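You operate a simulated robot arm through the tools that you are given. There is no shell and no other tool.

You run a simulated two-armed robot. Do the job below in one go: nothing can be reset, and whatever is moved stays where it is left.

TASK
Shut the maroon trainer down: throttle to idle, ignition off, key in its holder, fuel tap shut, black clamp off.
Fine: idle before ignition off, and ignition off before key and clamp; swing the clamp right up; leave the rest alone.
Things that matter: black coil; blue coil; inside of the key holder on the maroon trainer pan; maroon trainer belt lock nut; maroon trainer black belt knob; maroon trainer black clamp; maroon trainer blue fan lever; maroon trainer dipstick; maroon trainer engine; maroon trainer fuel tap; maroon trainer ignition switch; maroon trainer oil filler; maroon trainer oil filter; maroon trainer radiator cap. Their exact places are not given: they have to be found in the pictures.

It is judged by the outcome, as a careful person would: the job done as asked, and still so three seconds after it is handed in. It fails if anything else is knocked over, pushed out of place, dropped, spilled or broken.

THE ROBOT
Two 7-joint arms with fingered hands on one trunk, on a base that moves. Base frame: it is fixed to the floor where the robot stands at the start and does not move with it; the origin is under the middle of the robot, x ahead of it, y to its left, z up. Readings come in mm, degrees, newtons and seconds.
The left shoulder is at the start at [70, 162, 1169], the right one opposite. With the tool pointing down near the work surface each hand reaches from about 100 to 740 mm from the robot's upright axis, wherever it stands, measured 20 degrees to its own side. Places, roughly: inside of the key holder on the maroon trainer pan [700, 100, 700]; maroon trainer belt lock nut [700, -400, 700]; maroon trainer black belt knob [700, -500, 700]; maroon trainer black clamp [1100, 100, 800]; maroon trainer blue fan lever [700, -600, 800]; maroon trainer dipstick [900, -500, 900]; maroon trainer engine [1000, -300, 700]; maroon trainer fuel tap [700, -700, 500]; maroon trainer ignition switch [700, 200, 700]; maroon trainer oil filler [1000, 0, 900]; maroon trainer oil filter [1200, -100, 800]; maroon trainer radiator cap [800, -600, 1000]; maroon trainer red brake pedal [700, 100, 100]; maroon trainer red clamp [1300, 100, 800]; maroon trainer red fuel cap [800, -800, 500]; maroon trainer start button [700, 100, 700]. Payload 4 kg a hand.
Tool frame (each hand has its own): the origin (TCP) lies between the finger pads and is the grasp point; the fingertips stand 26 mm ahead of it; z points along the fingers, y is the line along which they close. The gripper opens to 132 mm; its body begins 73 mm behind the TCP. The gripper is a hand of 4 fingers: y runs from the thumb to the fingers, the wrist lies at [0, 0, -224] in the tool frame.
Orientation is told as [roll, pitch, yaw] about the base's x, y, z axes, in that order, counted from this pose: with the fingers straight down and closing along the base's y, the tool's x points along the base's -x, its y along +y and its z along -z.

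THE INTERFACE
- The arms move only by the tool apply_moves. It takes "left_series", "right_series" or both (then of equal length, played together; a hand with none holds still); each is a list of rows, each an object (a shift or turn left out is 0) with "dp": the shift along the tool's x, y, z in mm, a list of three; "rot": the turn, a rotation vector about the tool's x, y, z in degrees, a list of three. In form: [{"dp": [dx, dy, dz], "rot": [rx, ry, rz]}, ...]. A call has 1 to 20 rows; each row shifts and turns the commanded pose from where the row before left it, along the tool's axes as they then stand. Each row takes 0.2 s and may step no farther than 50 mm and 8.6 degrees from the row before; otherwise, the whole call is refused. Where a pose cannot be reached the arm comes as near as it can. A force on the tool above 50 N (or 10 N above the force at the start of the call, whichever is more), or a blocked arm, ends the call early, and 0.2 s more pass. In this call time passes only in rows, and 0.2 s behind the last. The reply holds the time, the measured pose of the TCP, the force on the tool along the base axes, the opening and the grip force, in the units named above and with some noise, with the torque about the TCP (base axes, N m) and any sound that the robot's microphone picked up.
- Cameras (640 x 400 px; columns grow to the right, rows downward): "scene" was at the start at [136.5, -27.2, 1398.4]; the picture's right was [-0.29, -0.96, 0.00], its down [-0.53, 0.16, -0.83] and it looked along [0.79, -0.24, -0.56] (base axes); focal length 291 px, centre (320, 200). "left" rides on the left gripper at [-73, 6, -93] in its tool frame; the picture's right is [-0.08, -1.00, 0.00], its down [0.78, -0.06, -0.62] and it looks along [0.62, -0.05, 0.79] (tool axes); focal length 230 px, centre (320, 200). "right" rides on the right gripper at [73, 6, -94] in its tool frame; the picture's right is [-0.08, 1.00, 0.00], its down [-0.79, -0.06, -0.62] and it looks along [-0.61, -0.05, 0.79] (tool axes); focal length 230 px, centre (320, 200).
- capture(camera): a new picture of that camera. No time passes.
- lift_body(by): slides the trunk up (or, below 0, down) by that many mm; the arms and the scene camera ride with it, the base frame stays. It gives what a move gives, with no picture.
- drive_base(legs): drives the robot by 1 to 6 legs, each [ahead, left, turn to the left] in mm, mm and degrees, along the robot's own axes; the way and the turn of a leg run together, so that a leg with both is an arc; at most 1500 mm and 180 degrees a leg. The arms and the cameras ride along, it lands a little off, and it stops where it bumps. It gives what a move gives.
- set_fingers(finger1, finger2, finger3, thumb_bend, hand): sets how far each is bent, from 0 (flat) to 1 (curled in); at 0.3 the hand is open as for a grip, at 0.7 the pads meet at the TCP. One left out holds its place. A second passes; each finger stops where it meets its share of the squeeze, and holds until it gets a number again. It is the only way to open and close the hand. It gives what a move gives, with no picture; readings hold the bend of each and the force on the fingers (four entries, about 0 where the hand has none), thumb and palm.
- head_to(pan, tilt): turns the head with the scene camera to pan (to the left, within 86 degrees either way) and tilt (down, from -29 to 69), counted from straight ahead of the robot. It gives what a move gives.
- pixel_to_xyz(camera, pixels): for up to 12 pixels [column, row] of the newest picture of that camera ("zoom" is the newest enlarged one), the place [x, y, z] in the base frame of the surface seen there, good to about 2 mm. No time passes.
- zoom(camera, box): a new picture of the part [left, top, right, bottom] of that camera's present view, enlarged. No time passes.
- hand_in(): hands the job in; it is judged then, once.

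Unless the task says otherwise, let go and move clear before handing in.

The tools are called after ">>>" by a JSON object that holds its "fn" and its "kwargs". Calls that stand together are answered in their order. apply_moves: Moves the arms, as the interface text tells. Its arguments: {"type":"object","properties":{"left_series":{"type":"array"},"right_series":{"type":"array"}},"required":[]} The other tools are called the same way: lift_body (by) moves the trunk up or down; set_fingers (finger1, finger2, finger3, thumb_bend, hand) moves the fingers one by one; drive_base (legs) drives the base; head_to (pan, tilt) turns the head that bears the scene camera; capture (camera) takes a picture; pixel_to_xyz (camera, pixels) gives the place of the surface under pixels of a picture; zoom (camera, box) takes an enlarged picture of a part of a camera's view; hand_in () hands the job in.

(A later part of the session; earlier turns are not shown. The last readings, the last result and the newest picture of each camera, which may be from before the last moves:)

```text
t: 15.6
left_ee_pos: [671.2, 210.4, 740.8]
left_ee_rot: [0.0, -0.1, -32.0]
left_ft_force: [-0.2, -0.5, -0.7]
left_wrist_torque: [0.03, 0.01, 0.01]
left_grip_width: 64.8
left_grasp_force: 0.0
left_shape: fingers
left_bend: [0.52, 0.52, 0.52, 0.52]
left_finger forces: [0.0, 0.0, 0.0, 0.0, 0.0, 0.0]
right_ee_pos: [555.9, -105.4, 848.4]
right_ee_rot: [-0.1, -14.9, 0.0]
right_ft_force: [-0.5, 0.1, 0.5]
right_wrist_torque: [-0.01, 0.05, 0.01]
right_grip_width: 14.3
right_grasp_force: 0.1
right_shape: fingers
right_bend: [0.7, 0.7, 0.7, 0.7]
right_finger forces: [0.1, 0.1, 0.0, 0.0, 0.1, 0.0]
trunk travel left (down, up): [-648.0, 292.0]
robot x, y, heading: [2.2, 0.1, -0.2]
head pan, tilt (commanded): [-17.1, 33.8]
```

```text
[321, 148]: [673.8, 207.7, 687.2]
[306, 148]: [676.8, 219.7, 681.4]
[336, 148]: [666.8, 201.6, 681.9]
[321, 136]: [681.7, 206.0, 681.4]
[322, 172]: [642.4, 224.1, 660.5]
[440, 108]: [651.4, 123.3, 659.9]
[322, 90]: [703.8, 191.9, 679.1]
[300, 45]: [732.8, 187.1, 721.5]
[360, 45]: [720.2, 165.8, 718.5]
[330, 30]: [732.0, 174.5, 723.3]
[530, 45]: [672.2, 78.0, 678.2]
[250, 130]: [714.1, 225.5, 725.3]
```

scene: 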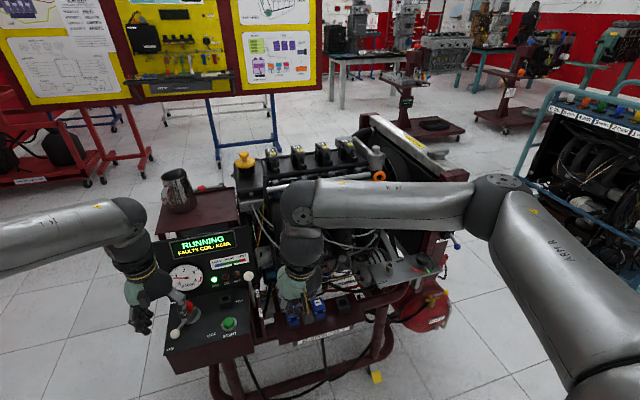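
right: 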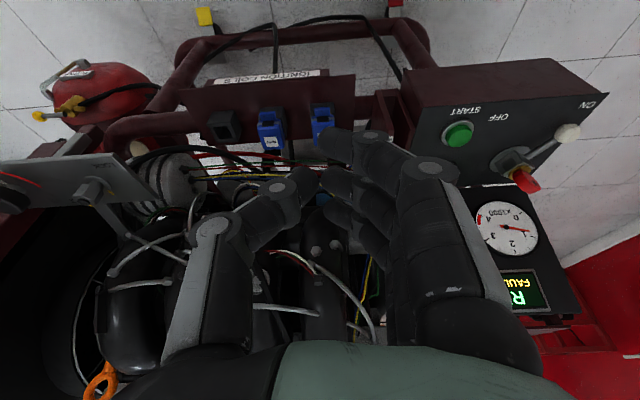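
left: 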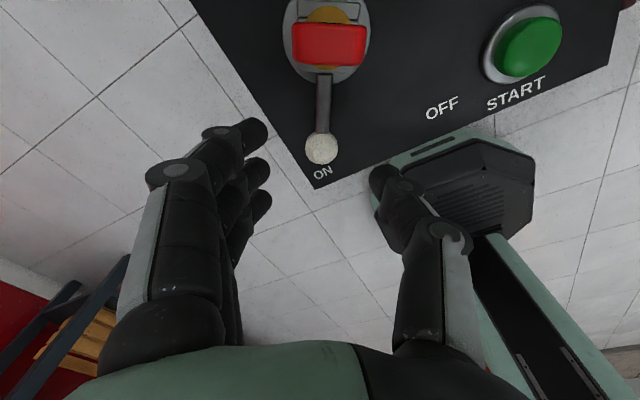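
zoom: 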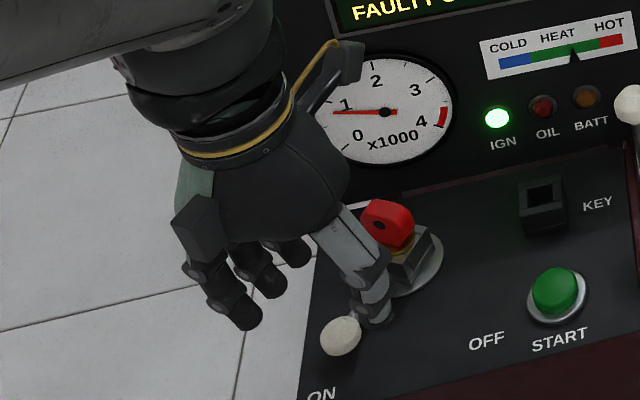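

The ball's centre is about (671, 210, 676), right under the TCP. I'll descend so it sits between the thumb and fingers.

>>> {"fn": "apply_moves", "kwargs": {"left_series": [{"dp": [0, 0, 20]}, {"dp": [0, 0, 18]}, {"dp": [0, 0, 10]}]}}

>>> {"fn": "capture", "kwargs": {"camera": "left"}}

>>> {"fn": "zoom", "kwargs": {"camera": "scene", "box": [110, 250, 230, 350]}}

```text
t: 16.4
left_ee_pos: [669.4, 211.4, 692.9]
left_ee_rot: [-0.1, -0.1, -32.0]
left_ft_force: [-0.4, 0.6, 1.4]
left_wrist_torque: [-0.07, 0.01, 0.0]
left_grip_width: 64.7
left_grasp_force: 0.3
left_shape: fingers
left_bend: [0.52, 0.52, 0.52, 0.52]
left_finger forces: [0.1, 0.0, 0.0, 0.1, 1.2, 0.1]
right_ee_pos: [555.2, -106.0, 848.2]
right_ee_rot: [-0.1, -14.9, 0.0]
right_ft_force: [0.5, 0.3, 1.2]
right_wrist_torque: [0.0, -0.02, -0.01]
right_grip_width: 14.5
right_grasp_force: 0.1
right_shape: fingers
right_bend: [0.7, 0.7, 0.7, 0.7]
right_finger forces: [0.1, 0.0, 0.0, 0.0, 0.0, 0.0]
trunk travel left (down, up): [-648.0, 292.0]
robot x, y, heading: [1.4, -0.2, 0.1]
head pan, tilt (commanded): [-17.1, 33.8]
```

```text
taken
```

left: 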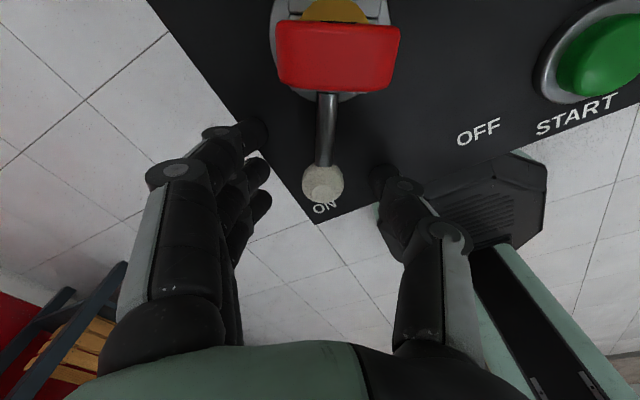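

```text
4.00 times, centred on (170, 300) of scene
```

zoom: 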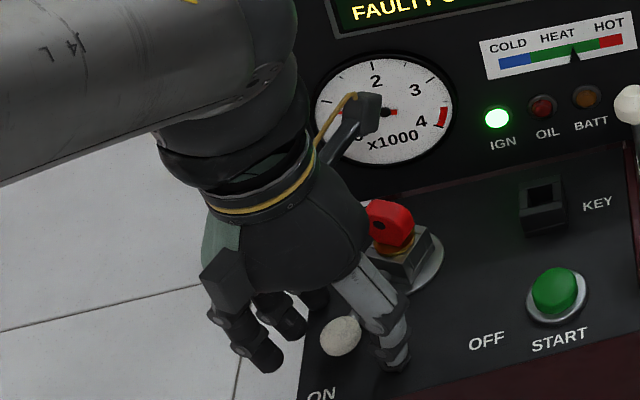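

The thumb reads 1.2 N, just brushing the panel. I'll raise 3 mm and close the hand on the ball.

>>> {"fn": "apply_moves", "kwargs": {"left_series": [{"dp": [0, 0, -3]}]}}

>>> {"fn": "set_fingers", "kwargs": {"hand": "left", "finger1": 0.65, "finger2": 0.65, "finger3": 0.65, "thumb_bend": 0.65}}

>>> {"fn": "capture", "kwargs": {"camera": "left"}}

```text
t: 16.8
left_ee_pos: [671.1, 211.9, 694.4]
left_ee_rot: [0.1, 0.0, -32.0]
left_ft_force: [-1.1, 0.7, -0.4]
left_wrist_torque: [0.01, -0.04, -0.01]
left_grip_width: 65.0
left_grasp_force: 0.1
left_shape: fingers
left_bend: [0.52, 0.52, 0.52, 0.52]
left_finger forces: [0.1, 0.1, 0.1, 0.0, 0.0, 0.1]
right_ee_pos: [555.4, -104.6, 847.9]
right_ee_rot: [0.0, -15.0, 0.0]
right_ft_force: [0.3, 0.9, 0.2]
right_wrist_torque: [-0.04, 0.02, 0.01]
right_grip_width: 14.4
right_grasp_force: 0.1
right_shape: fingers
right_bend: [0.7, 0.7, 0.7, 0.7]
right_finger forces: [0.0, 0.1, 0.1, 0.0, 0.0, 0.0]
trunk travel left (down, up): [-648.0, 292.0]
robot x, y, heading: [0.5, -0.7, -0.1]
head pan, tilt (commanded): [-17.1, 33.8]
```

```text
t: 17.8
left_ee_pos: [670.6, 211.7, 697.5]
left_ee_rot: [0.1, 0.0, -32.0]
left_ft_force: [-1.3, -2.0, -0.8]
left_wrist_torque: [-0.05, 0.06, 0.03]
left_grip_width: 28.8
left_grasp_force: 1.8
left_shape: fingers
left_bend: [0.65, 0.64, 0.65, 0.64]
left_finger forces: [0.0, 0.7, 0.0, 0.0, 2.8, 0.0]
right_ee_pos: [555.1, -106.9, 848.2]
right_ee_rot: [-0.1, -15.0, 0.0]
right_ft_force: [-0.3, 1.6, 0.2]
right_wrist_torque: [0.01, -0.01, 0.0]
right_grip_width: 14.2
right_grasp_force: 0.1
right_shape: fingers
right_bend: [0.7, 0.7, 0.7, 0.7]
right_finger forces: [0.0, 0.0, 0.0, 0.1, 0.1, 0.0]
trunk travel left (down, up): [-648.0, 292.0]
robot x, y, heading: [-3.6, -3.6, 0.2]
head pan, tilt (commanded): [-17.1, 33.8]
```

```text
taken
```

left: 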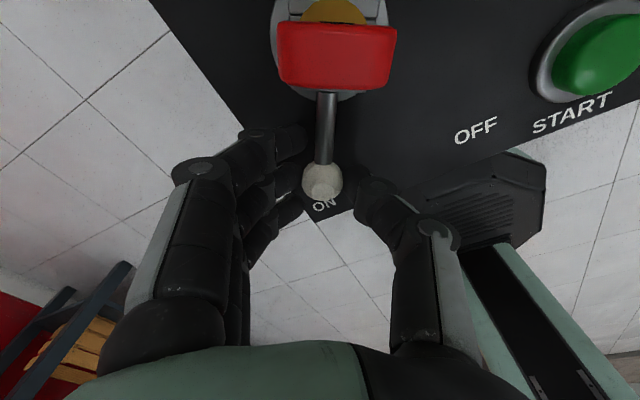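

The ball is caged between the thumb and finger 2 with a light grip. I'll swing the lever from ON towards OFF along its arc, turning the hand with it.

>>> {"fn": "apply_moves", "kwargs": {"left_series": [{"dp": [-0.65, -9.2, 0], "rot": [0, 0, -8]}, {"dp": [-0.65, -9.2, 0], "rot": [0, 0, -8]}, {"dp": [-0.65, -9.2, 0], "rot": [0, 0, -8]}, {"dp": [-0.65, -9.2, 0], "rot": [0, 0, -8]}]}}

>>> {"fn": "capture", "kwargs": {"camera": "left"}}

>>> {"fn": "zoom", "kwargs": {"camera": "scene", "box": [140, 220, 300, 380]}}

```text
t: 18.8
left_ee_pos: [660.5, 175.2, 695.6]
left_ee_rot: [0.0, 0.0, 0.2]
left_ft_force: [0.8, 0.3, 0.7]
left_wrist_torque: [0.01, -0.02, -0.03]
left_grip_width: 26.9
left_grasp_force: 1.2
left_shape: fingers
left_bend: [0.65, 0.63, 0.65, 0.64]
left_finger forces: [0.0, 1.9, 0.1, 0.0, 1.8, 0.0]
right_ee_pos: [554.1, -105.7, 847.1]
right_ee_rot: [0.0, -14.9, 0.0]
right_ft_force: [-0.9, -0.2, 0.4]
right_wrist_torque: [0.02, -0.01, 0.02]
right_grip_width: 14.3
right_grasp_force: 0.1
right_shape: fingers
right_bend: [0.7, 0.7, 0.7, 0.7]
right_finger forces: [0.0, 0.1, 0.0, 0.1, 0.0, 0.1]
trunk travel left (down, up): [-648.0, 292.0]
robot x, y, heading: [-3.1, -1.3, -0.1]
head pan, tilt (commanded): [-17.1, 33.8]
```

```text
taken
```

left: 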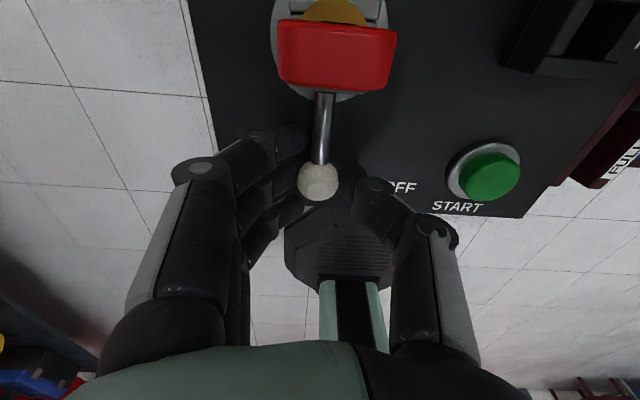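

```text
2.50 times, centred on (220, 300) of scene
```

zoom: 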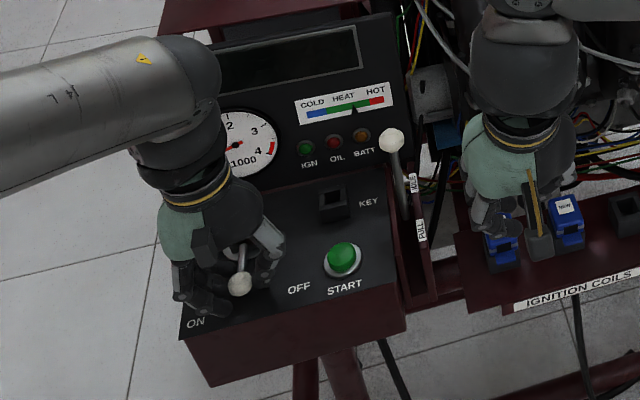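

The lever and key turn together, and the display and IGN lamp have already gone dark. I'll carry on to the full OFF position.

>>> {"fn": "apply_moves", "kwargs": {"left_series": [{"dp": [-0.65, -9.2, 0], "rot": [0, 0, -8]}, {"dp": [-0.65, -9.2, 0], "rot": [0, 0, -8]}, {"dp": [-0.65, -9.2, 0], "rot": [0, 0, -8]}, {"dp": [-0.65, -9.2, 0], "rot": [0, 0, -8]}]}}

>>> {"fn": "capture", "kwargs": {"camera": "left"}}

>>> {"fn": "zoom", "kwargs": {"camera": "scene", "box": [140, 220, 300, 380]}}

```text
t: 19.8
left_ee_pos: [671.5, 142.4, 695.7]
left_ee_rot: [0.1, 0.1, 32.3]
left_ft_force: [-0.7, 2.1, 0.8]
left_wrist_torque: [0.07, 0.01, -0.03]
left_grip_width: 26.6
left_grasp_force: 1.5
left_shape: fingers
left_bend: [0.65, 0.63, 0.65, 0.65]
left_finger forces: [0.0, 2.8, 0.0, 0.1, 0.7, 0.1]
right_ee_pos: [554.5, -105.7, 848.2]
right_ee_rot: [0.0, -15.0, 0.1]
right_ft_force: [-0.4, -0.8, -0.2]
right_wrist_torque: [0.0, -0.02, 0.0]
right_grip_width: 14.3
right_grasp_force: 0.0
right_shape: fingers
right_bend: [0.7, 0.7, 0.7, 0.7]
right_finger forces: [0.0, 0.0, 0.0, 0.1, 0.1, 0.1]
trunk travel left (down, up): [-648.0, 292.0]
robot x, y, heading: [1.5, 0.0, -0.0]
head pan, tilt (commanded): [-17.1, 33.8]
```

```text
taken
```

left: 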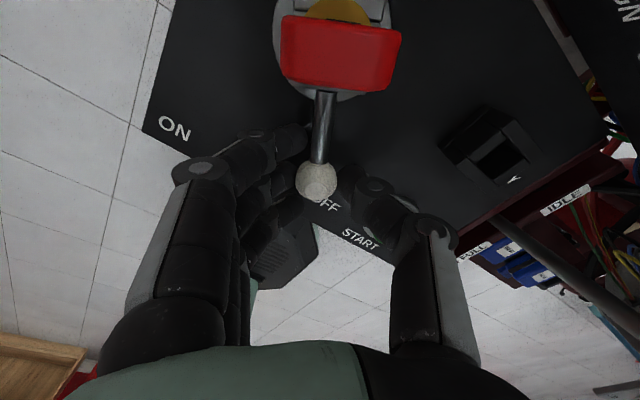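

```text
2.50 times, centred on (220, 300) of scene
```

zoom: 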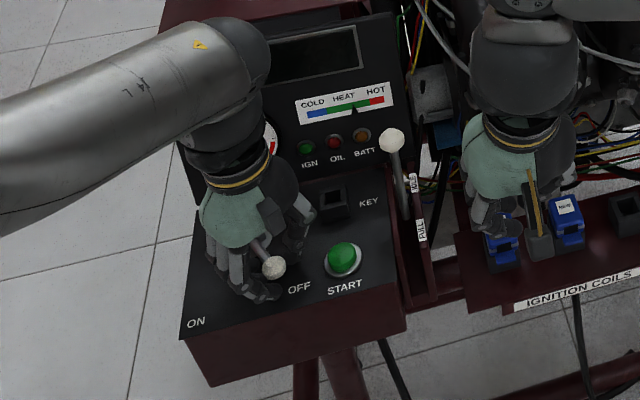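

The lever is nearly at OFF with only about 2 N of resistance. I'll nudge it on in small steps to find the stop.

>>> {"fn": "apply_moves", "kwargs": {"left_series": [{"dp": [-0.16, -4.6, 0], "rot": [0, 0, -4]}, {"dp": [-0.16, -4.6, 0], "rot": [0, 0, -4]}, {"dp": [-0.16, -4.6, 0], "rot": [0, 0, -4]}]}}

>>> {"fn": "capture", "kwargs": {"camera": "left"}}

>>> {"fn": "zoom", "kwargs": {"camera": "scene", "box": [140, 220, 300, 380]}}

```text
t: 20.6
left_ee_pos: [678.4, 133.4, 694.6]
left_ee_rot: [0.1, 0.0, 44.3]
left_ft_force: [-3.6, 13.2, 0.5]
left_wrist_torque: [0.29, -0.01, -0.08]
left_grip_width: 29.6
left_grasp_force: 5.3
left_shape: fingers
left_bend: [0.63, 0.57, 0.65, 0.65]
left_finger forces: [3.2, 7.6, 0.1, 0.0, 0.0, 0.0]
right_ee_pos: [554.4, -104.2, 848.6]
right_ee_rot: [-0.1, -15.0, 0.2]
right_ft_force: [0.2, 0.0, -0.3]
right_wrist_torque: [0.0, 0.02, -0.02]
right_grip_width: 14.6
right_grasp_force: 0.2
right_shape: fingers
right_bend: [0.7, 0.7, 0.7, 0.7]
right_finger forces: [0.0, 0.0, 0.0, 0.1, 0.0, 0.0]
trunk travel left (down, up): [-648.0, 292.0]
robot x, y, heading: [-1.6, -0.5, 0.1]
head pan, tilt (commanded): [-17.1, 33.8]
```

```text
taken
```

left: 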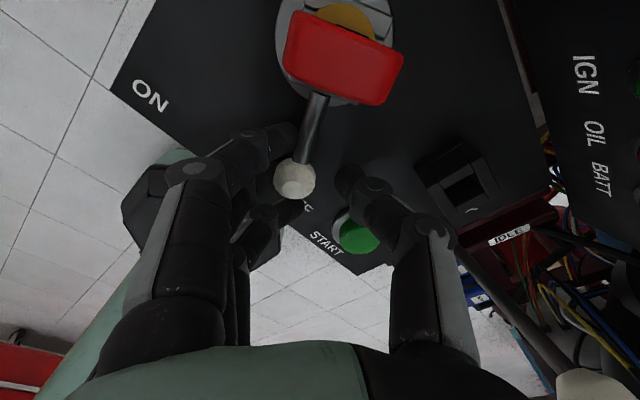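

```text
2.50 times, centred on (220, 300) of scene
```

zoom: 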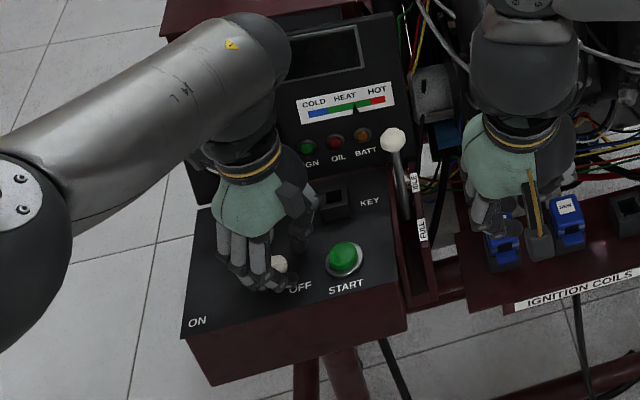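

The lever has reached its OFF stop: the hand overshot a few degrees and the fingers are flexing at about 8 N. I'll relieve the pressure, open slightly and lift clear.

>>> {"fn": "apply_moves", "kwargs": {"left_series": [{"dp": [0, 5, 0], "rot": [0, 0, 4]}, {"dp": [0, 4, 0], "rot": [0, 0, 4]}]}}

>>> {"fn": "set_fingers", "kwargs": {"hand": "left", "finger1": 0.58, "finger2": 0.58, "finger3": 0.58, "thumb_bend": 0.6}}

>>> {"fn": "apply_moves", "kwargs": {"left_series": [{"dp": [0, 0, -20]}, {"dp": [0, 0, -30]}, {"dp": [0, 0, -30]}]}}

>>> {"fn": "capture", "kwargs": {"camera": "left"}}

>>> {"fn": "zoom", "kwargs": {"camera": "scene", "box": [140, 220, 300, 380]}}

```text
t: 21.2
left_ee_pos: [674.3, 135.5, 694.4]
left_ee_rot: [0.1, 0.1, 35.9]
left_ft_force: [-2.6, 4.9, -1.5]
left_wrist_torque: [0.05, 0.03, 0.04]
left_grip_width: 28.2
left_grasp_force: 3.1
left_shape: fingers
left_bend: [0.63, 0.59, 0.65, 0.65]
left_finger forces: [1.4, 4.6, 0.0, 0.0, 0.0, 0.1]
right_ee_pos: [553.8, -105.9, 848.1]
right_ee_rot: [0.1, -15.0, 0.0]
right_ft_force: [0.9, -0.7, -0.3]
right_wrist_torque: [0.01, 0.0, -0.01]
right_grip_width: 14.6
right_grasp_force: 0.1
right_shape: fingers
right_bend: [0.7, 0.7, 0.7, 0.7]
right_finger forces: [0.0, 0.1, 0.1, 0.1, 0.0, 0.0]
trunk travel left (down, up): [-648.0, 292.0]
robot x, y, heading: [1.4, 1.8, 0.1]
head pan, tilt (commanded): [-17.1, 33.8]
```

```text
t: 22.2
left_ee_pos: [674.2, 137.4, 694.3]
left_ee_rot: [0.0, 0.0, 36.0]
left_ft_force: [0.8, 0.2, 1.0]
left_wrist_torque: [-0.04, -0.01, -0.01]
left_grip_width: 43.0
left_grasp_force: 0.0
left_shape: fingers
left_bend: [0.57, 0.57, 0.57, 0.6]
left_finger forces: [0.1, 0.0, 0.0, 0.0, 0.0, 0.1]
right_ee_pos: [554.8, -106.3, 847.8]
right_ee_rot: [0.0, -15.1, 0.0]
right_ft_force: [1.1, 0.2, 0.2]
right_wrist_torque: [0.01, -0.03, 0.01]
right_grip_width: 14.3
right_grasp_force: 0.1
right_shape: fingers
right_bend: [0.7, 0.7, 0.7, 0.7]
right_finger forces: [0.0, 0.0, 0.2, 0.1, 0.0, 0.0]
trunk travel left (down, up): [-648.0, 292.0]
robot x, y, heading: [2.1, -0.7, -0.0]
head pan, tilt (commanded): [-17.1, 33.8]
```

```text
t: 23.0
left_ee_pos: [674.0, 137.5, 775.7]
left_ee_rot: [0.0, 0.0, 36.0]
left_ft_force: [0.0, 0.0, 0.6]
left_wrist_torque: [0.01, -0.01, 0.01]
left_grip_width: 43.2
left_grasp_force: 0.0
left_shape: fingers
left_bend: [0.57, 0.57, 0.57, 0.6]
left_finger forces: [0.0, 0.0, 0.1, 0.0, 0.0, 0.1]
right_ee_pos: [554.4, -104.9, 847.6]
right_ee_rot: [0.0, -15.0, -0.1]
right_ft_force: [-0.2, 0.2, -0.2]
right_wrist_torque: [0.03, 0.01, 0.02]
right_grip_width: 14.2
right_grasp_force: 0.0
right_shape: fingers
right_bend: [0.7, 0.7, 0.7, 0.7]
right_finger forces: [0.0, 0.1, 0.0, 0.0, 0.0, 0.0]
trunk travel left (down, up): [-648.0, 292.0]
robot x, y, heading: [0.5, -0.6, 0.1]
head pan, tilt (commanded): [-17.1, 33.8]
```

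```text
taken
```

left: 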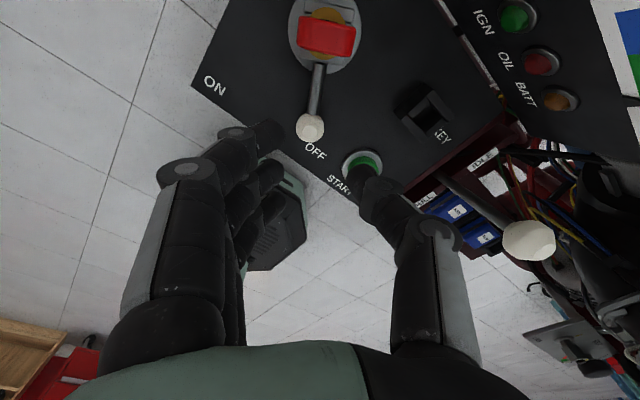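

```text
2.50 times, centred on (220, 300) of scene
```

zoom: 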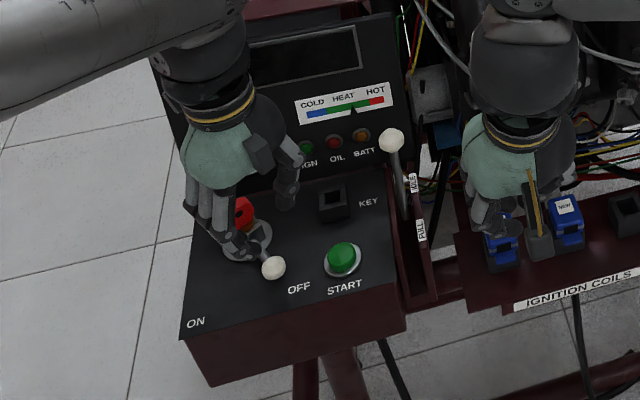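

The lever points straight at OFF and everything is dark. Now for the key: I'll zoom in on it and the KEY holder to plan the grasp.

>>> {"fn": "zoom", "kwargs": {"camera": "left", "box": [280, 0, 380, 62]}}

>>> {"fn": "pixel_to_xyz", "kwargs": {"camera": "zoom", "pixels": [[120, 200], [480, 240], [300, 170], [300, 280], [140, 130], [500, 170], [320, 130], [320, 300], [150, 280], [470, 330], [320, 60], [320, 390]]}}

>>> {"fn": "zoom", "kwargs": {"camera": "left", "box": [385, 70, 465, 150]}}

```text
6.40 times, centred on (330, 31) of left
```

zoom: 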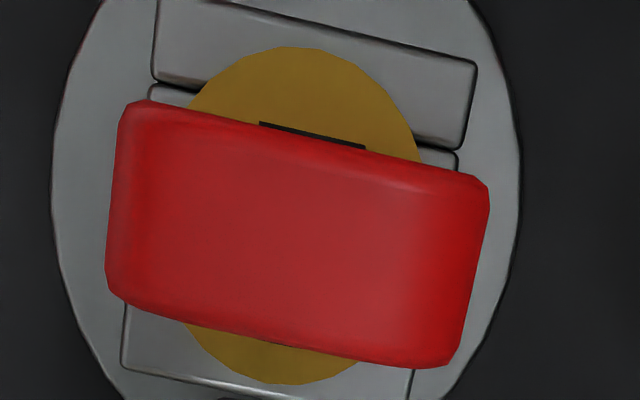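

```text
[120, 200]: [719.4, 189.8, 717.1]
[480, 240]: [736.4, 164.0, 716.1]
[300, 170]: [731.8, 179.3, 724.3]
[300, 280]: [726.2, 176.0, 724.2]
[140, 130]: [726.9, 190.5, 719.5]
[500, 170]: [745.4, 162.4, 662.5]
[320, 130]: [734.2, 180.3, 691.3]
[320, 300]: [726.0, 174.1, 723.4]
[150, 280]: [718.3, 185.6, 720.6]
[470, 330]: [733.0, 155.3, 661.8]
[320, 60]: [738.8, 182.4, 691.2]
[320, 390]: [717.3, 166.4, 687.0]
```

```text
5.00 times, centred on (425, 110) of left
```

zoom: 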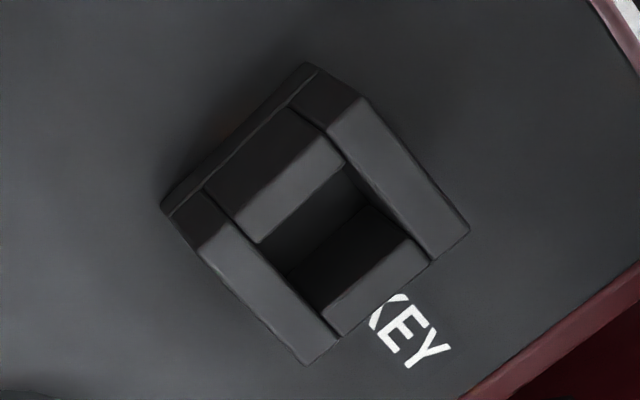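

The bow's top is at z ≈ 724, with its centre near (728, 177) and its long axis along (0.55, -0.84). I'll measure the holder's rim and opening.

>>> {"fn": "pixel_to_xyz", "kwargs": {"camera": "zoom", "pixels": [[310, 66], [165, 210], [310, 362], [465, 232], [342, 165], [262, 240], [322, 305], [412, 240], [335, 230], [330, 265], [245, 225], [440, 250]]}}

>>> {"fn": "pixel_to_xyz", "kwargs": {"camera": "zoom", "pixels": [[295, 215], [370, 205], [280, 285], [385, 275], [350, 120], [225, 245], [400, 170], [260, 290]]}}

```text
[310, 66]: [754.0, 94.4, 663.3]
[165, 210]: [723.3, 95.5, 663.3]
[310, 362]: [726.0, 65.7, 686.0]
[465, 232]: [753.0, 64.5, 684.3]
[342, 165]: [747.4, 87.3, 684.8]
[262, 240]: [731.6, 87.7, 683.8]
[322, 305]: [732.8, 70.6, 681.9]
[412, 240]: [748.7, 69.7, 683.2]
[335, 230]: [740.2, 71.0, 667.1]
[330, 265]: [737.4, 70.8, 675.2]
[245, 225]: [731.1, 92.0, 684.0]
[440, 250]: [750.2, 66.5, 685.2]
```

```text
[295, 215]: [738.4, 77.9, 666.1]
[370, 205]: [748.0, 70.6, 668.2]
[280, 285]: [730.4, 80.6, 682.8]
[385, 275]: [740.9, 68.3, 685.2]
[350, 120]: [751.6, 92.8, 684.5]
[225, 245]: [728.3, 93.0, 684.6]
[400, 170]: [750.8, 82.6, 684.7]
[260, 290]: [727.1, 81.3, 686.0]
```

The holder opening spans about x 731–748, y 70–88, with its rim at z 685, so the blade can go in at any yaw. I'll centre the left hand over the key with thumb and finger 2 facing the bow's edges.

>>> {"fn": "set_fingers", "kwargs": {"hand": "left", "finger1": 0.53, "finger2": 0.55, "finger3": 0.53, "thumb_bend": 0.55}}

>>> {"fn": "apply_moves", "kwargs": {"left_series": [{"dp": [-33.5, 0, 0], "rot": [0, 0, 1.3]}, {"dp": [-33.5, 0, 0], "rot": [0, 0, 1.3]}]}}

>>> {"fn": "capture", "kwargs": {"camera": "left"}}

>>> {"fn": "zoom", "kwargs": {"camera": "scene", "box": [140, 220, 300, 380]}}

```text
t: 24.0
left_ee_pos: [675.9, 136.9, 775.3]
left_ee_rot: [0.0, 0.1, 36.0]
left_ft_force: [0.6, 0.1, -0.2]
left_wrist_torque: [-0.01, -0.02, -0.03]
left_grip_width: 57.0
left_grasp_force: 0.0
left_shape: fingers
left_bend: [0.53, 0.55, 0.53, 0.55]
left_finger forces: [0.0, 0.1, 0.1, 0.0, 0.0, 0.1]
right_ee_pos: [555.0, -106.0, 848.1]
right_ee_rot: [0.1, -15.0, 0.0]
right_ft_force: [1.5, 0.6, -0.3]
right_wrist_torque: [0.05, 0.01, 0.02]
right_grip_width: 14.3
right_grasp_force: 0.0
right_shape: fingers
right_bend: [0.7, 0.7, 0.7, 0.7]
right_finger forces: [0.0, 0.0, 0.0, 0.0, 0.0, 0.1]
trunk travel left (down, up): [-648.0, 292.0]
robot x, y, heading: [-1.8, 3.8, -0.2]
head pan, tilt (commanded): [-17.1, 33.8]
```

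```text
t: 24.6
left_ee_pos: [718.1, 168.7, 776.5]
left_ee_rot: [0.0, 0.0, 33.8]
left_ft_force: [-0.1, -1.0, 0.3]
left_wrist_torque: [0.01, -0.01, 0.01]
left_grip_width: 57.1
left_grasp_force: 0.0
left_shape: fingers
left_bend: [0.53, 0.55, 0.53, 0.55]
left_finger forces: [0.0, 0.1, 0.0, 0.0, 0.0, 0.0]
left hand out of reach, approached as far as the arm can: row 2
right_ee_pos: [554.7, -104.9, 847.5]
right_ee_rot: [-0.1, -14.9, 0.0]
right_ft_force: [-0.1, 0.6, 0.3]
right_wrist_torque: [0.02, 0.0, 0.0]
right_grip_width: 14.3
right_grasp_force: 0.0
right_shape: fingers
right_bend: [0.7, 0.7, 0.7, 0.7]
right_finger forces: [0.1, 0.0, 0.0, 0.0, 0.0, 0.0]
trunk travel left (down, up): [-648.0, 292.0]
robot x, y, heading: [-2.3, 0.7, -0.1]
head pan, tilt (commanded): [-17.1, 33.8]
```

```text
taken
```

left: 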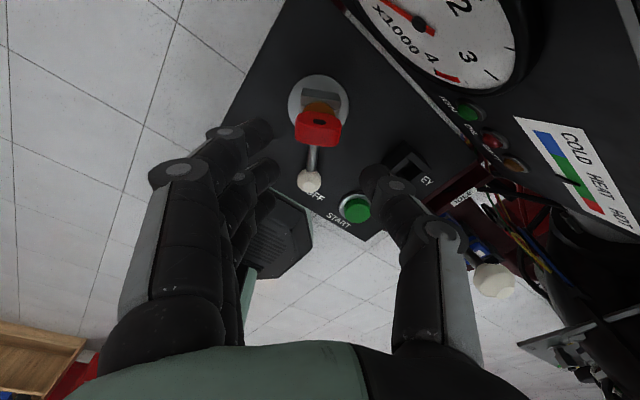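

```text
2.50 times, centred on (220, 300) of scene
```

zoom: 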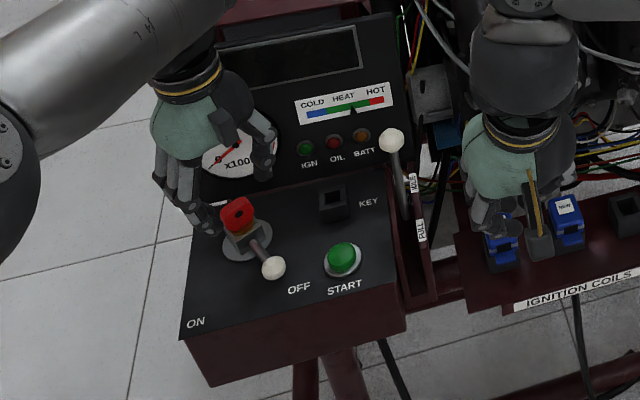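

The key is just beyond the left arm's reach: the hand stopped at (718, 169). I'll draw the hand back, then tilt the head down to check floor clearance before driving forward a little.

>>> {"fn": "apply_moves", "kwargs": {"left_series": [{"dp": [39, 12, -15]}, {"dp": [39, 12, -15]}, {"dp": [39, 12, -15]}]}}

>>> {"fn": "head_to", "kwargs": {"pan": 0, "tilt": 65}}

>>> {"fn": "capture", "kwargs": {"camera": "scene"}}

>>> {"fn": "capture", "kwargs": {"camera": "left"}}

```text
t: 25.4
left_ee_pos: [601.8, 132.6, 820.2]
left_ee_rot: [0.0, 0.0, 33.3]
left_ft_force: [-0.1, -0.7, 0.4]
left_wrist_torque: [-0.01, -0.03, -0.03]
left_grip_width: 57.4
left_grasp_force: 0.0
left_shape: fingers
left_bend: [0.53, 0.55, 0.53, 0.55]
left_finger forces: [0.0, 0.0, 0.1, 0.0, 0.1, 0.0]
right_ee_pos: [554.3, -105.2, 847.7]
right_ee_rot: [0.0, -15.0, 0.0]
right_ft_force: [-0.1, 0.6, -0.8]
right_wrist_torque: [0.0, 0.0, 0.0]
right_grip_width: 14.6
right_grasp_force: 0.1
right_shape: fingers
right_bend: [0.7, 0.7, 0.7, 0.7]
right_finger forces: [0.0, 0.0, 0.1, 0.0, 0.0, 0.1]
trunk travel left (down, up): [-648.0, 292.0]
robot x, y, heading: [5.1, -1.3, -0.1]
head pan, tilt (commanded): [-17.1, 33.8]
```

```text
t: 26.4
left_ee_pos: [602.4, 133.2, 820.5]
left_ee_rot: [0.1, 0.0, 33.4]
left_ft_force: [-0.3, -0.1, -0.1]
left_wrist_torque: [-0.04, 0.01, 0.01]
left_grip_width: 57.0
left_grasp_force: 0.0
left_shape: fingers
left_bend: [0.53, 0.55, 0.53, 0.55]
left_finger forces: [0.0, 0.0, 0.0, 0.1, 0.0, 0.0]
right_ee_pos: [554.7, -106.9, 847.7]
right_ee_rot: [0.0, -15.0, 0.1]
right_ft_force: [1.2, -0.3, -0.3]
right_wrist_torque: [0.01, -0.01, 0.01]
right_grip_width: 14.5
right_grasp_force: 0.1
right_shape: fingers
right_bend: [0.7, 0.7, 0.7, 0.7]
right_finger forces: [0.0, 0.1, 0.0, 0.1, 0.0, 0.0]
trunk travel left (down, up): [-648.0, 292.0]
robot x, y, heading: [2.8, -0.4, -0.2]
head pan, tilt (commanded): [0.0, 65.0]
```

```text
taken
```

scene: 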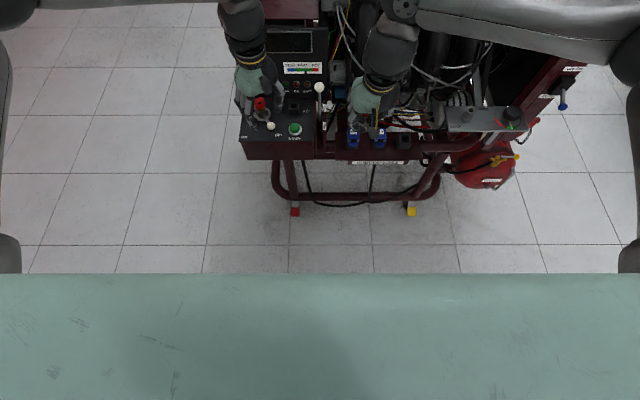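

```text
taken
```

left: 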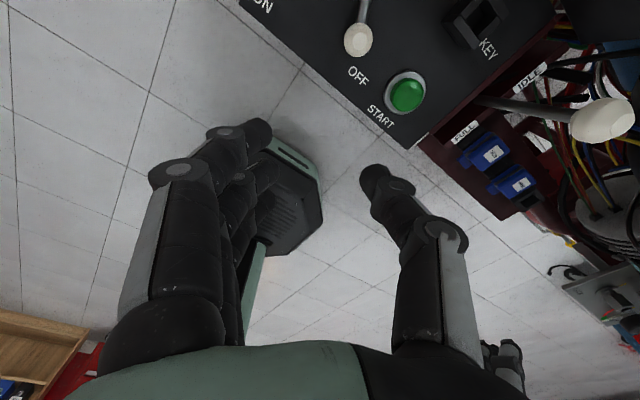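

I'll measure the low pedals and frame of the trainer and the robot's base plate to judge how far I can drive ahead.

>>> {"fn": "pixel_to_xyz", "kwargs": {"camera": "scene", "pixels": [[295, 212], [411, 212], [275, 190], [350, 205], [320, 202], [440, 170], [285, 175], [480, 180], [320, 280], [100, 280], [560, 280], [320, 240]]}}

>>> {"fn": "pixel_to_xyz", "kwargs": {"camera": "left", "pixels": [[290, 150], [320, 195], [310, 230], [280, 240], [275, 160], [300, 160]]}}

```text
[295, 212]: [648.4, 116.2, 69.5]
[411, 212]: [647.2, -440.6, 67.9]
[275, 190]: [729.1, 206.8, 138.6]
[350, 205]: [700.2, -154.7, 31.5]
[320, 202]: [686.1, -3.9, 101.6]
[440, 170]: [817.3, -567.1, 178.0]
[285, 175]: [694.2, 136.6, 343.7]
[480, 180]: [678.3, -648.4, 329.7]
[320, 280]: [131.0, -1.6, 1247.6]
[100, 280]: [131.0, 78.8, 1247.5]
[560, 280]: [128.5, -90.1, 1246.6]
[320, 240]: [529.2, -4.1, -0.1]
```

```text
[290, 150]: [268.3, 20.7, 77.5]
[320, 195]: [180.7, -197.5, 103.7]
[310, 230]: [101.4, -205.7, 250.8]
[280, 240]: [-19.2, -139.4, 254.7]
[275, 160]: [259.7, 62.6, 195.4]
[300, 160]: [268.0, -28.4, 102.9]
```

The base front is at x ≈ 270 and the pedals at x ≈ 640, so driving 180 mm ahead is safe at floor level. I'll draw both hands back first so they don't ride into the trainer.

>>> {"fn": "apply_moves", "kwargs": {"left_series": [{"dp": [31, 20.6, -10]}, {"dp": [31, 20.6, -10]}, {"dp": [31, 20.6, -10]}, {"dp": [31, 20.6, -10]}], "right_series": [{"dp": [42, -10, -10]}, {"dp": [42, -10, -10]}, {"dp": [42, -10, -10]}, {"dp": [20, -10, -10]}]}}

>>> {"fn": "drive_base", "kwargs": {"legs": [[170, 0, 0]]}}

>>> {"fn": "head_to", "kwargs": {"pan": 0, "tilt": 45}}

>>> {"fn": "capture", "kwargs": {"camera": "scene"}}

>>> {"fn": "capture", "kwargs": {"camera": "left"}}

```text
t: 27.4
left_ee_pos: [449.6, 132.2, 862.6]
left_ee_rot: [0.0, -0.2, 33.5]
left_ft_force: [0.3, -0.5, 0.6]
left_wrist_torque: [0.04, -0.06, 0.0]
left_grip_width: 57.4
left_grasp_force: 0.0
left_shape: fingers
left_bend: [0.53, 0.55, 0.53, 0.55]
left_finger forces: [0.1, 0.0, 0.1, 0.0, 0.0, 0.1]
right_ee_pos: [401.4, -145.6, 850.1]
right_ee_rot: [0.0, -15.0, 0.0]
right_ft_force: [-0.1, -0.6, -0.7]
right_wrist_torque: [0.0, 0.0, 0.0]
right_grip_width: 14.3
right_grasp_force: 0.0
right_shape: fingers
right_bend: [0.7, 0.7, 0.7, 0.7]
right_finger forces: [0.0, 0.1, 0.0, 0.1, 0.1, 0.0]
trunk travel left (down, up): [-648.0, 292.0]
robot x, y, heading: [-0.8, -2.0, 0.1]
head pan, tilt (commanded): [0.0, 65.0]
```

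```text
t: 28.8
left_ee_pos: [619.5, 135.2, 861.9]
left_ee_rot: [0.0, -0.1, 33.6]
left_ft_force: [0.1, -0.3, -1.2]
left_wrist_torque: [0.02, -0.01, -0.01]
left_grip_width: 57.0
left_grasp_force: 0.1
left_shape: fingers
left_bend: [0.53, 0.55, 0.53, 0.55]
left_finger forces: [0.1, 0.0, 0.0, 0.0, 0.0, 0.0]
right_ee_pos: [571.9, -144.5, 849.2]
right_ee_rot: [0.0, -15.0, 0.2]
right_ft_force: [0.3, 0.1, 0.0]
right_wrist_torque: [0.04, 0.01, -0.02]
right_grip_width: 14.4
right_grasp_force: 0.1
right_shape: fingers
right_bend: [0.7, 0.7, 0.7, 0.7]
right_finger forces: [0.0, 0.0, 0.1, 0.0, 0.1, 0.1]
trunk travel left (down, up): [-648.0, 292.0]
robot x, y, heading: [170.2, 3.4, -0.1]
head pan, tilt (commanded): [0.0, 65.0]
```

```text
t: 29.6
left_ee_pos: [618.7, 134.9, 861.2]
left_ee_rot: [0.0, 0.1, 33.6]
left_ft_force: [0.7, 0.1, 0.6]
left_wrist_torque: [0.02, 0.02, 0.01]
left_grip_width: 57.2
left_grasp_force: 0.0
left_shape: fingers
left_bend: [0.53, 0.55, 0.53, 0.55]
left_finger forces: [0.0, 0.0, 0.0, 0.0, 0.0, 0.0]
right_ee_pos: [571.4, -143.9, 849.7]
right_ee_rot: [0.0, -15.0, 0.2]
right_ft_force: [0.0, -0.4, -0.2]
right_wrist_torque: [-0.01, 0.02, -0.01]
right_grip_width: 14.3
right_grasp_force: 0.0
right_shape: fingers
right_bend: [0.7, 0.7, 0.7, 0.7]
right_finger forces: [0.0, 0.1, 0.0, 0.1, 0.0, 0.0]
trunk travel left (down, up): [-648.0, 292.0]
robot x, y, heading: [170.3, 1.3, 0.6]
head pan, tilt (commanded): [0.0, 45.0]
```

```text
taken
```

scene: 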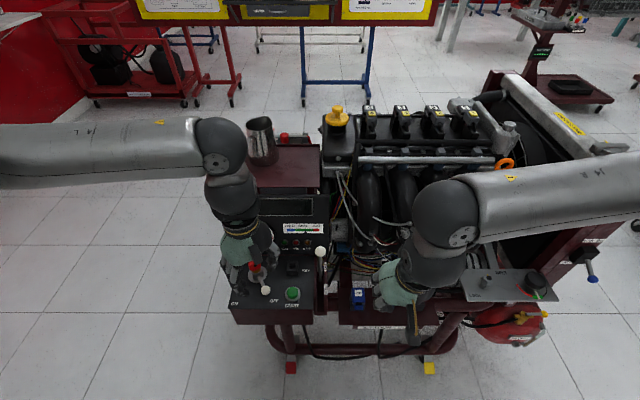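

```text
taken
```

left: 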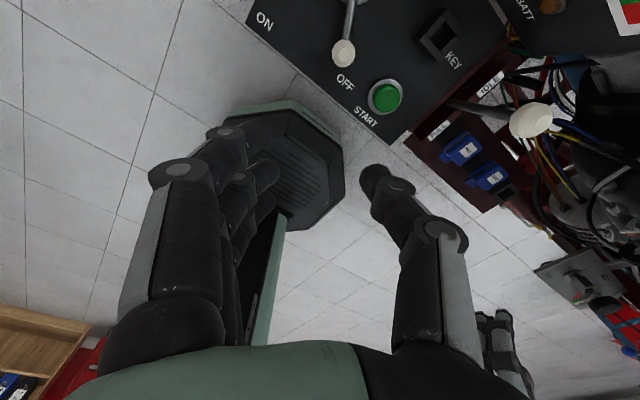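

The robot is now at x = 170, so the key should be in reach. I'll bring the left hand over the key at a height of 775.

>>> {"fn": "apply_moves", "kwargs": {"left_series": [{"dp": [-38, -8.4, 0]}, {"dp": [-38, -8.4, 0]}, {"dp": [-38, -8.4, 0]}, {"dp": [0, 0, 43]}, {"dp": [0, 0, 43]}]}}

>>> {"fn": "capture", "kwargs": {"camera": "left"}}

>>> {"fn": "zoom", "kwargs": {"camera": "scene", "box": [200, 200, 340, 340]}}

```text
t: 30.9
left_ee_pos: [726.6, 178.4, 773.5]
left_ee_rot: [0.1, 0.1, 33.6]
left_ft_force: [1.5, 0.0, -0.3]
left_wrist_torque: [0.02, -0.01, 0.03]
left_grip_width: 57.0
left_grasp_force: 0.0
left_shape: fingers
left_bend: [0.53, 0.55, 0.53, 0.55]
left_finger forces: [0.0, 0.0, 0.0, 0.1, 0.0, 0.0]
right_ee_pos: [572.7, -142.9, 849.4]
right_ee_rot: [0.0, -14.8, 0.1]
right_ft_force: [0.8, -0.1, -0.7]
right_wrist_torque: [-0.02, 0.03, -0.03]
right_grip_width: 14.4
right_grasp_force: 0.1
right_shape: fingers
right_bend: [0.7, 0.7, 0.7, 0.7]
right_finger forces: [0.1, 0.0, 0.0, 0.0, 0.0, 0.0]
trunk travel left (down, up): [-648.0, 292.0]
robot x, y, heading: [170.0, 2.4, 0.4]
head pan, tilt (commanded): [0.0, 45.0]
```

```text
taken
```

left: 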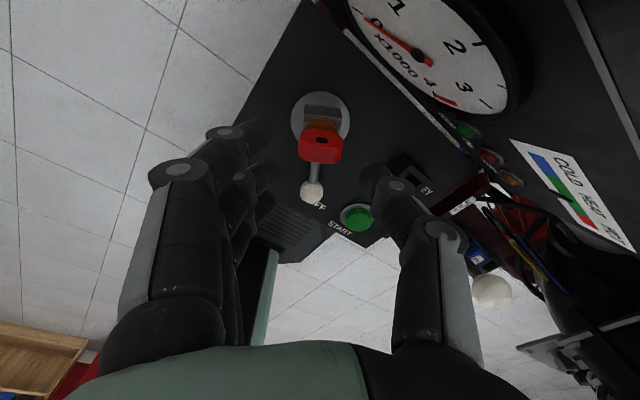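

```text
2.86 times, centred on (270, 270) of scene
```

zoom: 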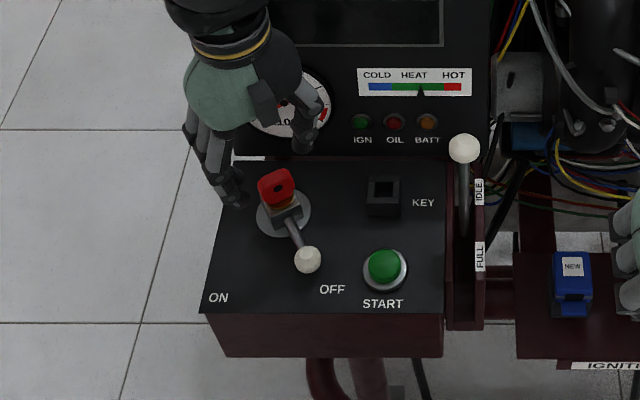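

The key appears at (320, 145), centred between thumb and fingers. I'll zoom in and measure the bow again.

>>> {"fn": "zoom", "kwargs": {"camera": "left", "box": [270, 90, 370, 180]}}

>>> {"fn": "pixel_to_xyz", "kwargs": {"camera": "left", "pixels": [[302, 146], [340, 146], [320, 135], [320, 150], [320, 157], [303, 155], [338, 160], [320, 128], [311, 190]]}}

```text
4.44 times, centred on (320, 135) of left
```

zoom: 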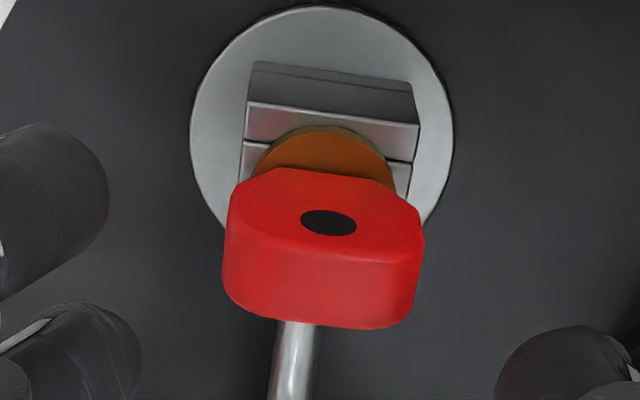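

```text
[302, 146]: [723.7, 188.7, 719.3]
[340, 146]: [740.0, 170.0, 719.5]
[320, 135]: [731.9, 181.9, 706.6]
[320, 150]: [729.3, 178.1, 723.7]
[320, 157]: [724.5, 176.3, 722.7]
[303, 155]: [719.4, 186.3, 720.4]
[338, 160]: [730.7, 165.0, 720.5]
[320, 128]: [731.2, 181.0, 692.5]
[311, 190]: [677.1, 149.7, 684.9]
```

The bow's centre is at about (728.5, 177.5), within 2 mm of the TCP line. I'll descend to z ≈ 721.

>>> {"fn": "apply_moves", "kwargs": {"left_series": [{"dp": [-1, 0, 26]}, {"dp": [0, 0, 16]}, {"dp": [0, 0, 10]}]}}

>>> {"fn": "capture", "kwargs": {"camera": "left"}}

>>> {"fn": "zoom", "kwargs": {"camera": "scene", "box": [200, 200, 340, 340]}}

```text
t: 31.6
left_ee_pos: [727.5, 177.2, 722.9]
left_ee_rot: [0.0, 0.0, 33.7]
left_ft_force: [0.7, 0.4, 0.5]
left_wrist_torque: [0.0, 0.0, -0.01]
left_grip_width: 57.1
left_grasp_force: 0.1
left_shape: fingers
left_bend: [0.53, 0.55, 0.53, 0.55]
left_finger forces: [0.1, 0.0, 0.0, 0.0, 0.0, 0.1]
right_ee_pos: [571.3, -144.4, 848.5]
right_ee_rot: [0.0, -15.0, 0.3]
right_ft_force: [0.3, -0.3, 0.0]
right_wrist_torque: [0.0, -0.02, 0.0]
right_grip_width: 14.6
right_grasp_force: 0.0
right_shape: fingers
right_bend: [0.7, 0.7, 0.7, 0.7]
right_finger forces: [0.0, 0.0, 0.1, 0.1, 0.0, 0.0]
trunk travel left (down, up): [-648.0, 292.0]
robot x, y, heading: [168.2, 2.5, 0.0]
head pan, tilt (commanded): [0.0, 45.0]
```

```text
taken
```

left: 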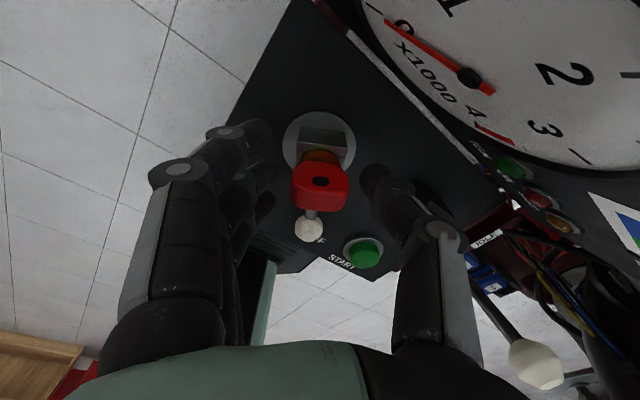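

```text
2.86 times, centred on (270, 270) of scene
```

zoom: 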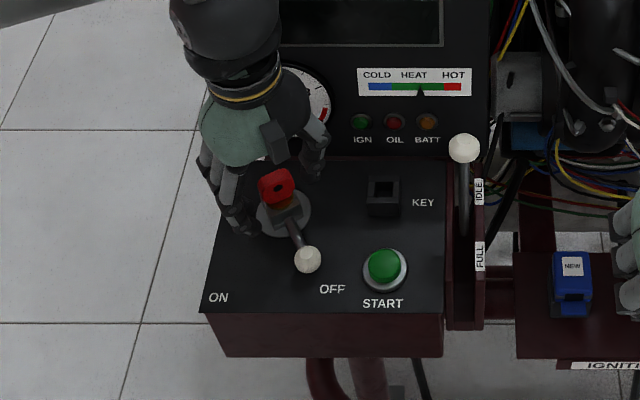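

Thumb and finger 2 flank the bow. I'll close just those two on the key.

>>> {"fn": "set_fingers", "kwargs": {"hand": "left", "finger2": 0.68, "thumb_bend": 0.68}}

>>> {"fn": "capture", "kwargs": {"camera": "left"}}

>>> {"fn": "zoom", "kwargs": {"camera": "scene", "box": [220, 230, 310, 310]}}

```text
t: 32.6
left_ee_pos: [726.8, 176.9, 723.2]
left_ee_rot: [-0.1, 0.0, 33.6]
left_ft_force: [-0.2, -0.5, 0.7]
left_wrist_torque: [0.0, 0.02, 0.0]
left_grip_width: 45.8
left_grasp_force: 6.1
left_shape: fingers
left_bend: [0.53, 0.61, 0.53, 0.65]
left_finger forces: [0.1, 6.0, 0.1, 0.0, 6.3, 0.0]
right_ee_pos: [571.6, -143.7, 848.9]
right_ee_rot: [0.1, -15.0, 0.2]
right_ft_force: [0.4, 0.9, 0.4]
right_wrist_torque: [-0.02, 0.04, 0.01]
right_grip_width: 14.4
right_grasp_force: 0.1
right_shape: fingers
right_bend: [0.7, 0.7, 0.7, 0.7]
right_finger forces: [0.0, 0.1, 0.0, 0.0, 0.0, 0.0]
trunk travel left (down, up): [-648.0, 292.0]
robot x, y, heading: [168.1, 0.5, 0.5]
head pan, tilt (commanded): [0.0, 45.0]
```

```text
taken
```

left: 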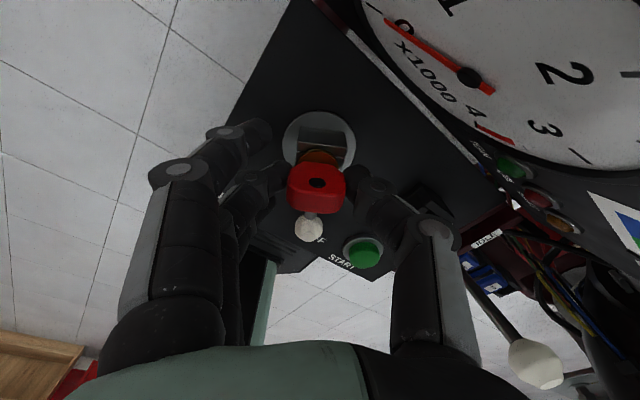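

```text
5.00 times, centred on (265, 270) of scene
```

zoom: 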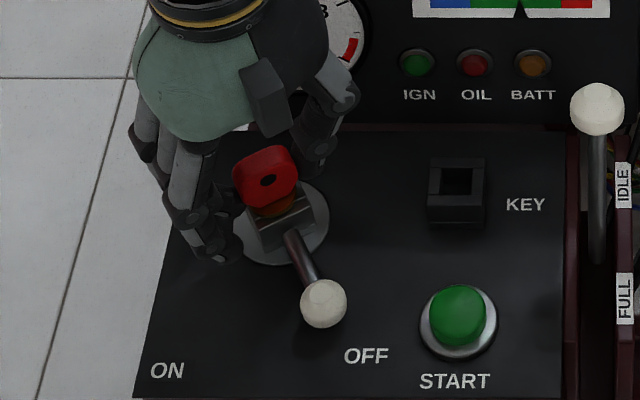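

Grip is 6 N on each side. I'll lift the key straight up slowly.

>>> {"fn": "apply_moves", "kwargs": {"left_series": [{"dp": [0, 0, -5]}, {"dp": [0, 0, -5]}, {"dp": [0, 0, -8]}, {"dp": [0, 0, -10]}, {"dp": [0, 0, -10]}, {"dp": [0, 0, -10]}]}}

>>> {"fn": "capture", "kwargs": {"camera": "left"}}

>>> {"fn": "zoom", "kwargs": {"camera": "scene", "box": [220, 230, 310, 310]}}

```text
t: 34.0
left_ee_pos: [728.2, 176.9, 771.7]
left_ee_rot: [0.1, 0.0, 33.6]
left_ft_force: [-0.5, 0.8, 0.3]
left_wrist_torque: [-0.01, -0.05, -0.01]
left_grip_width: 45.9
left_grasp_force: 6.0
left_shape: fingers
left_bend: [0.53, 0.61, 0.53, 0.65]
left_finger forces: [0.0, 6.0, 0.0, 0.0, 6.2, 0.0]
right_ee_pos: [572.1, -142.7, 848.4]
right_ee_rot: [0.1, -15.0, 0.2]
right_ft_force: [-0.1, -0.5, -0.4]
right_wrist_torque: [0.02, 0.0, 0.03]
right_grip_width: 14.4
right_grasp_force: 0.0
right_shape: fingers
right_bend: [0.7, 0.7, 0.7, 0.7]
right_finger forces: [0.0, 0.1, 0.0, 0.0, 0.0, 0.1]
trunk travel left (down, up): [-648.0, 292.0]
robot x, y, heading: [166.2, 1.1, 0.2]
head pan, tilt (commanded): [0.0, 45.0]
```

```text
taken
```

left: 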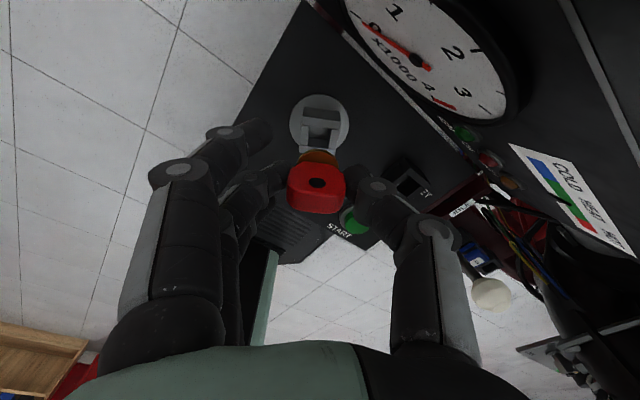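

```text
5.00 times, centred on (265, 270) of scene
```

zoom: 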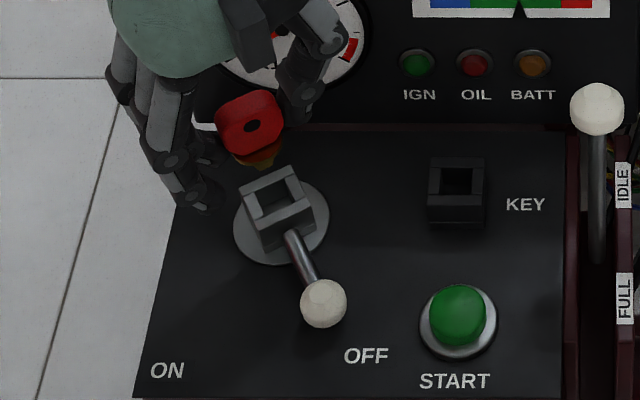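

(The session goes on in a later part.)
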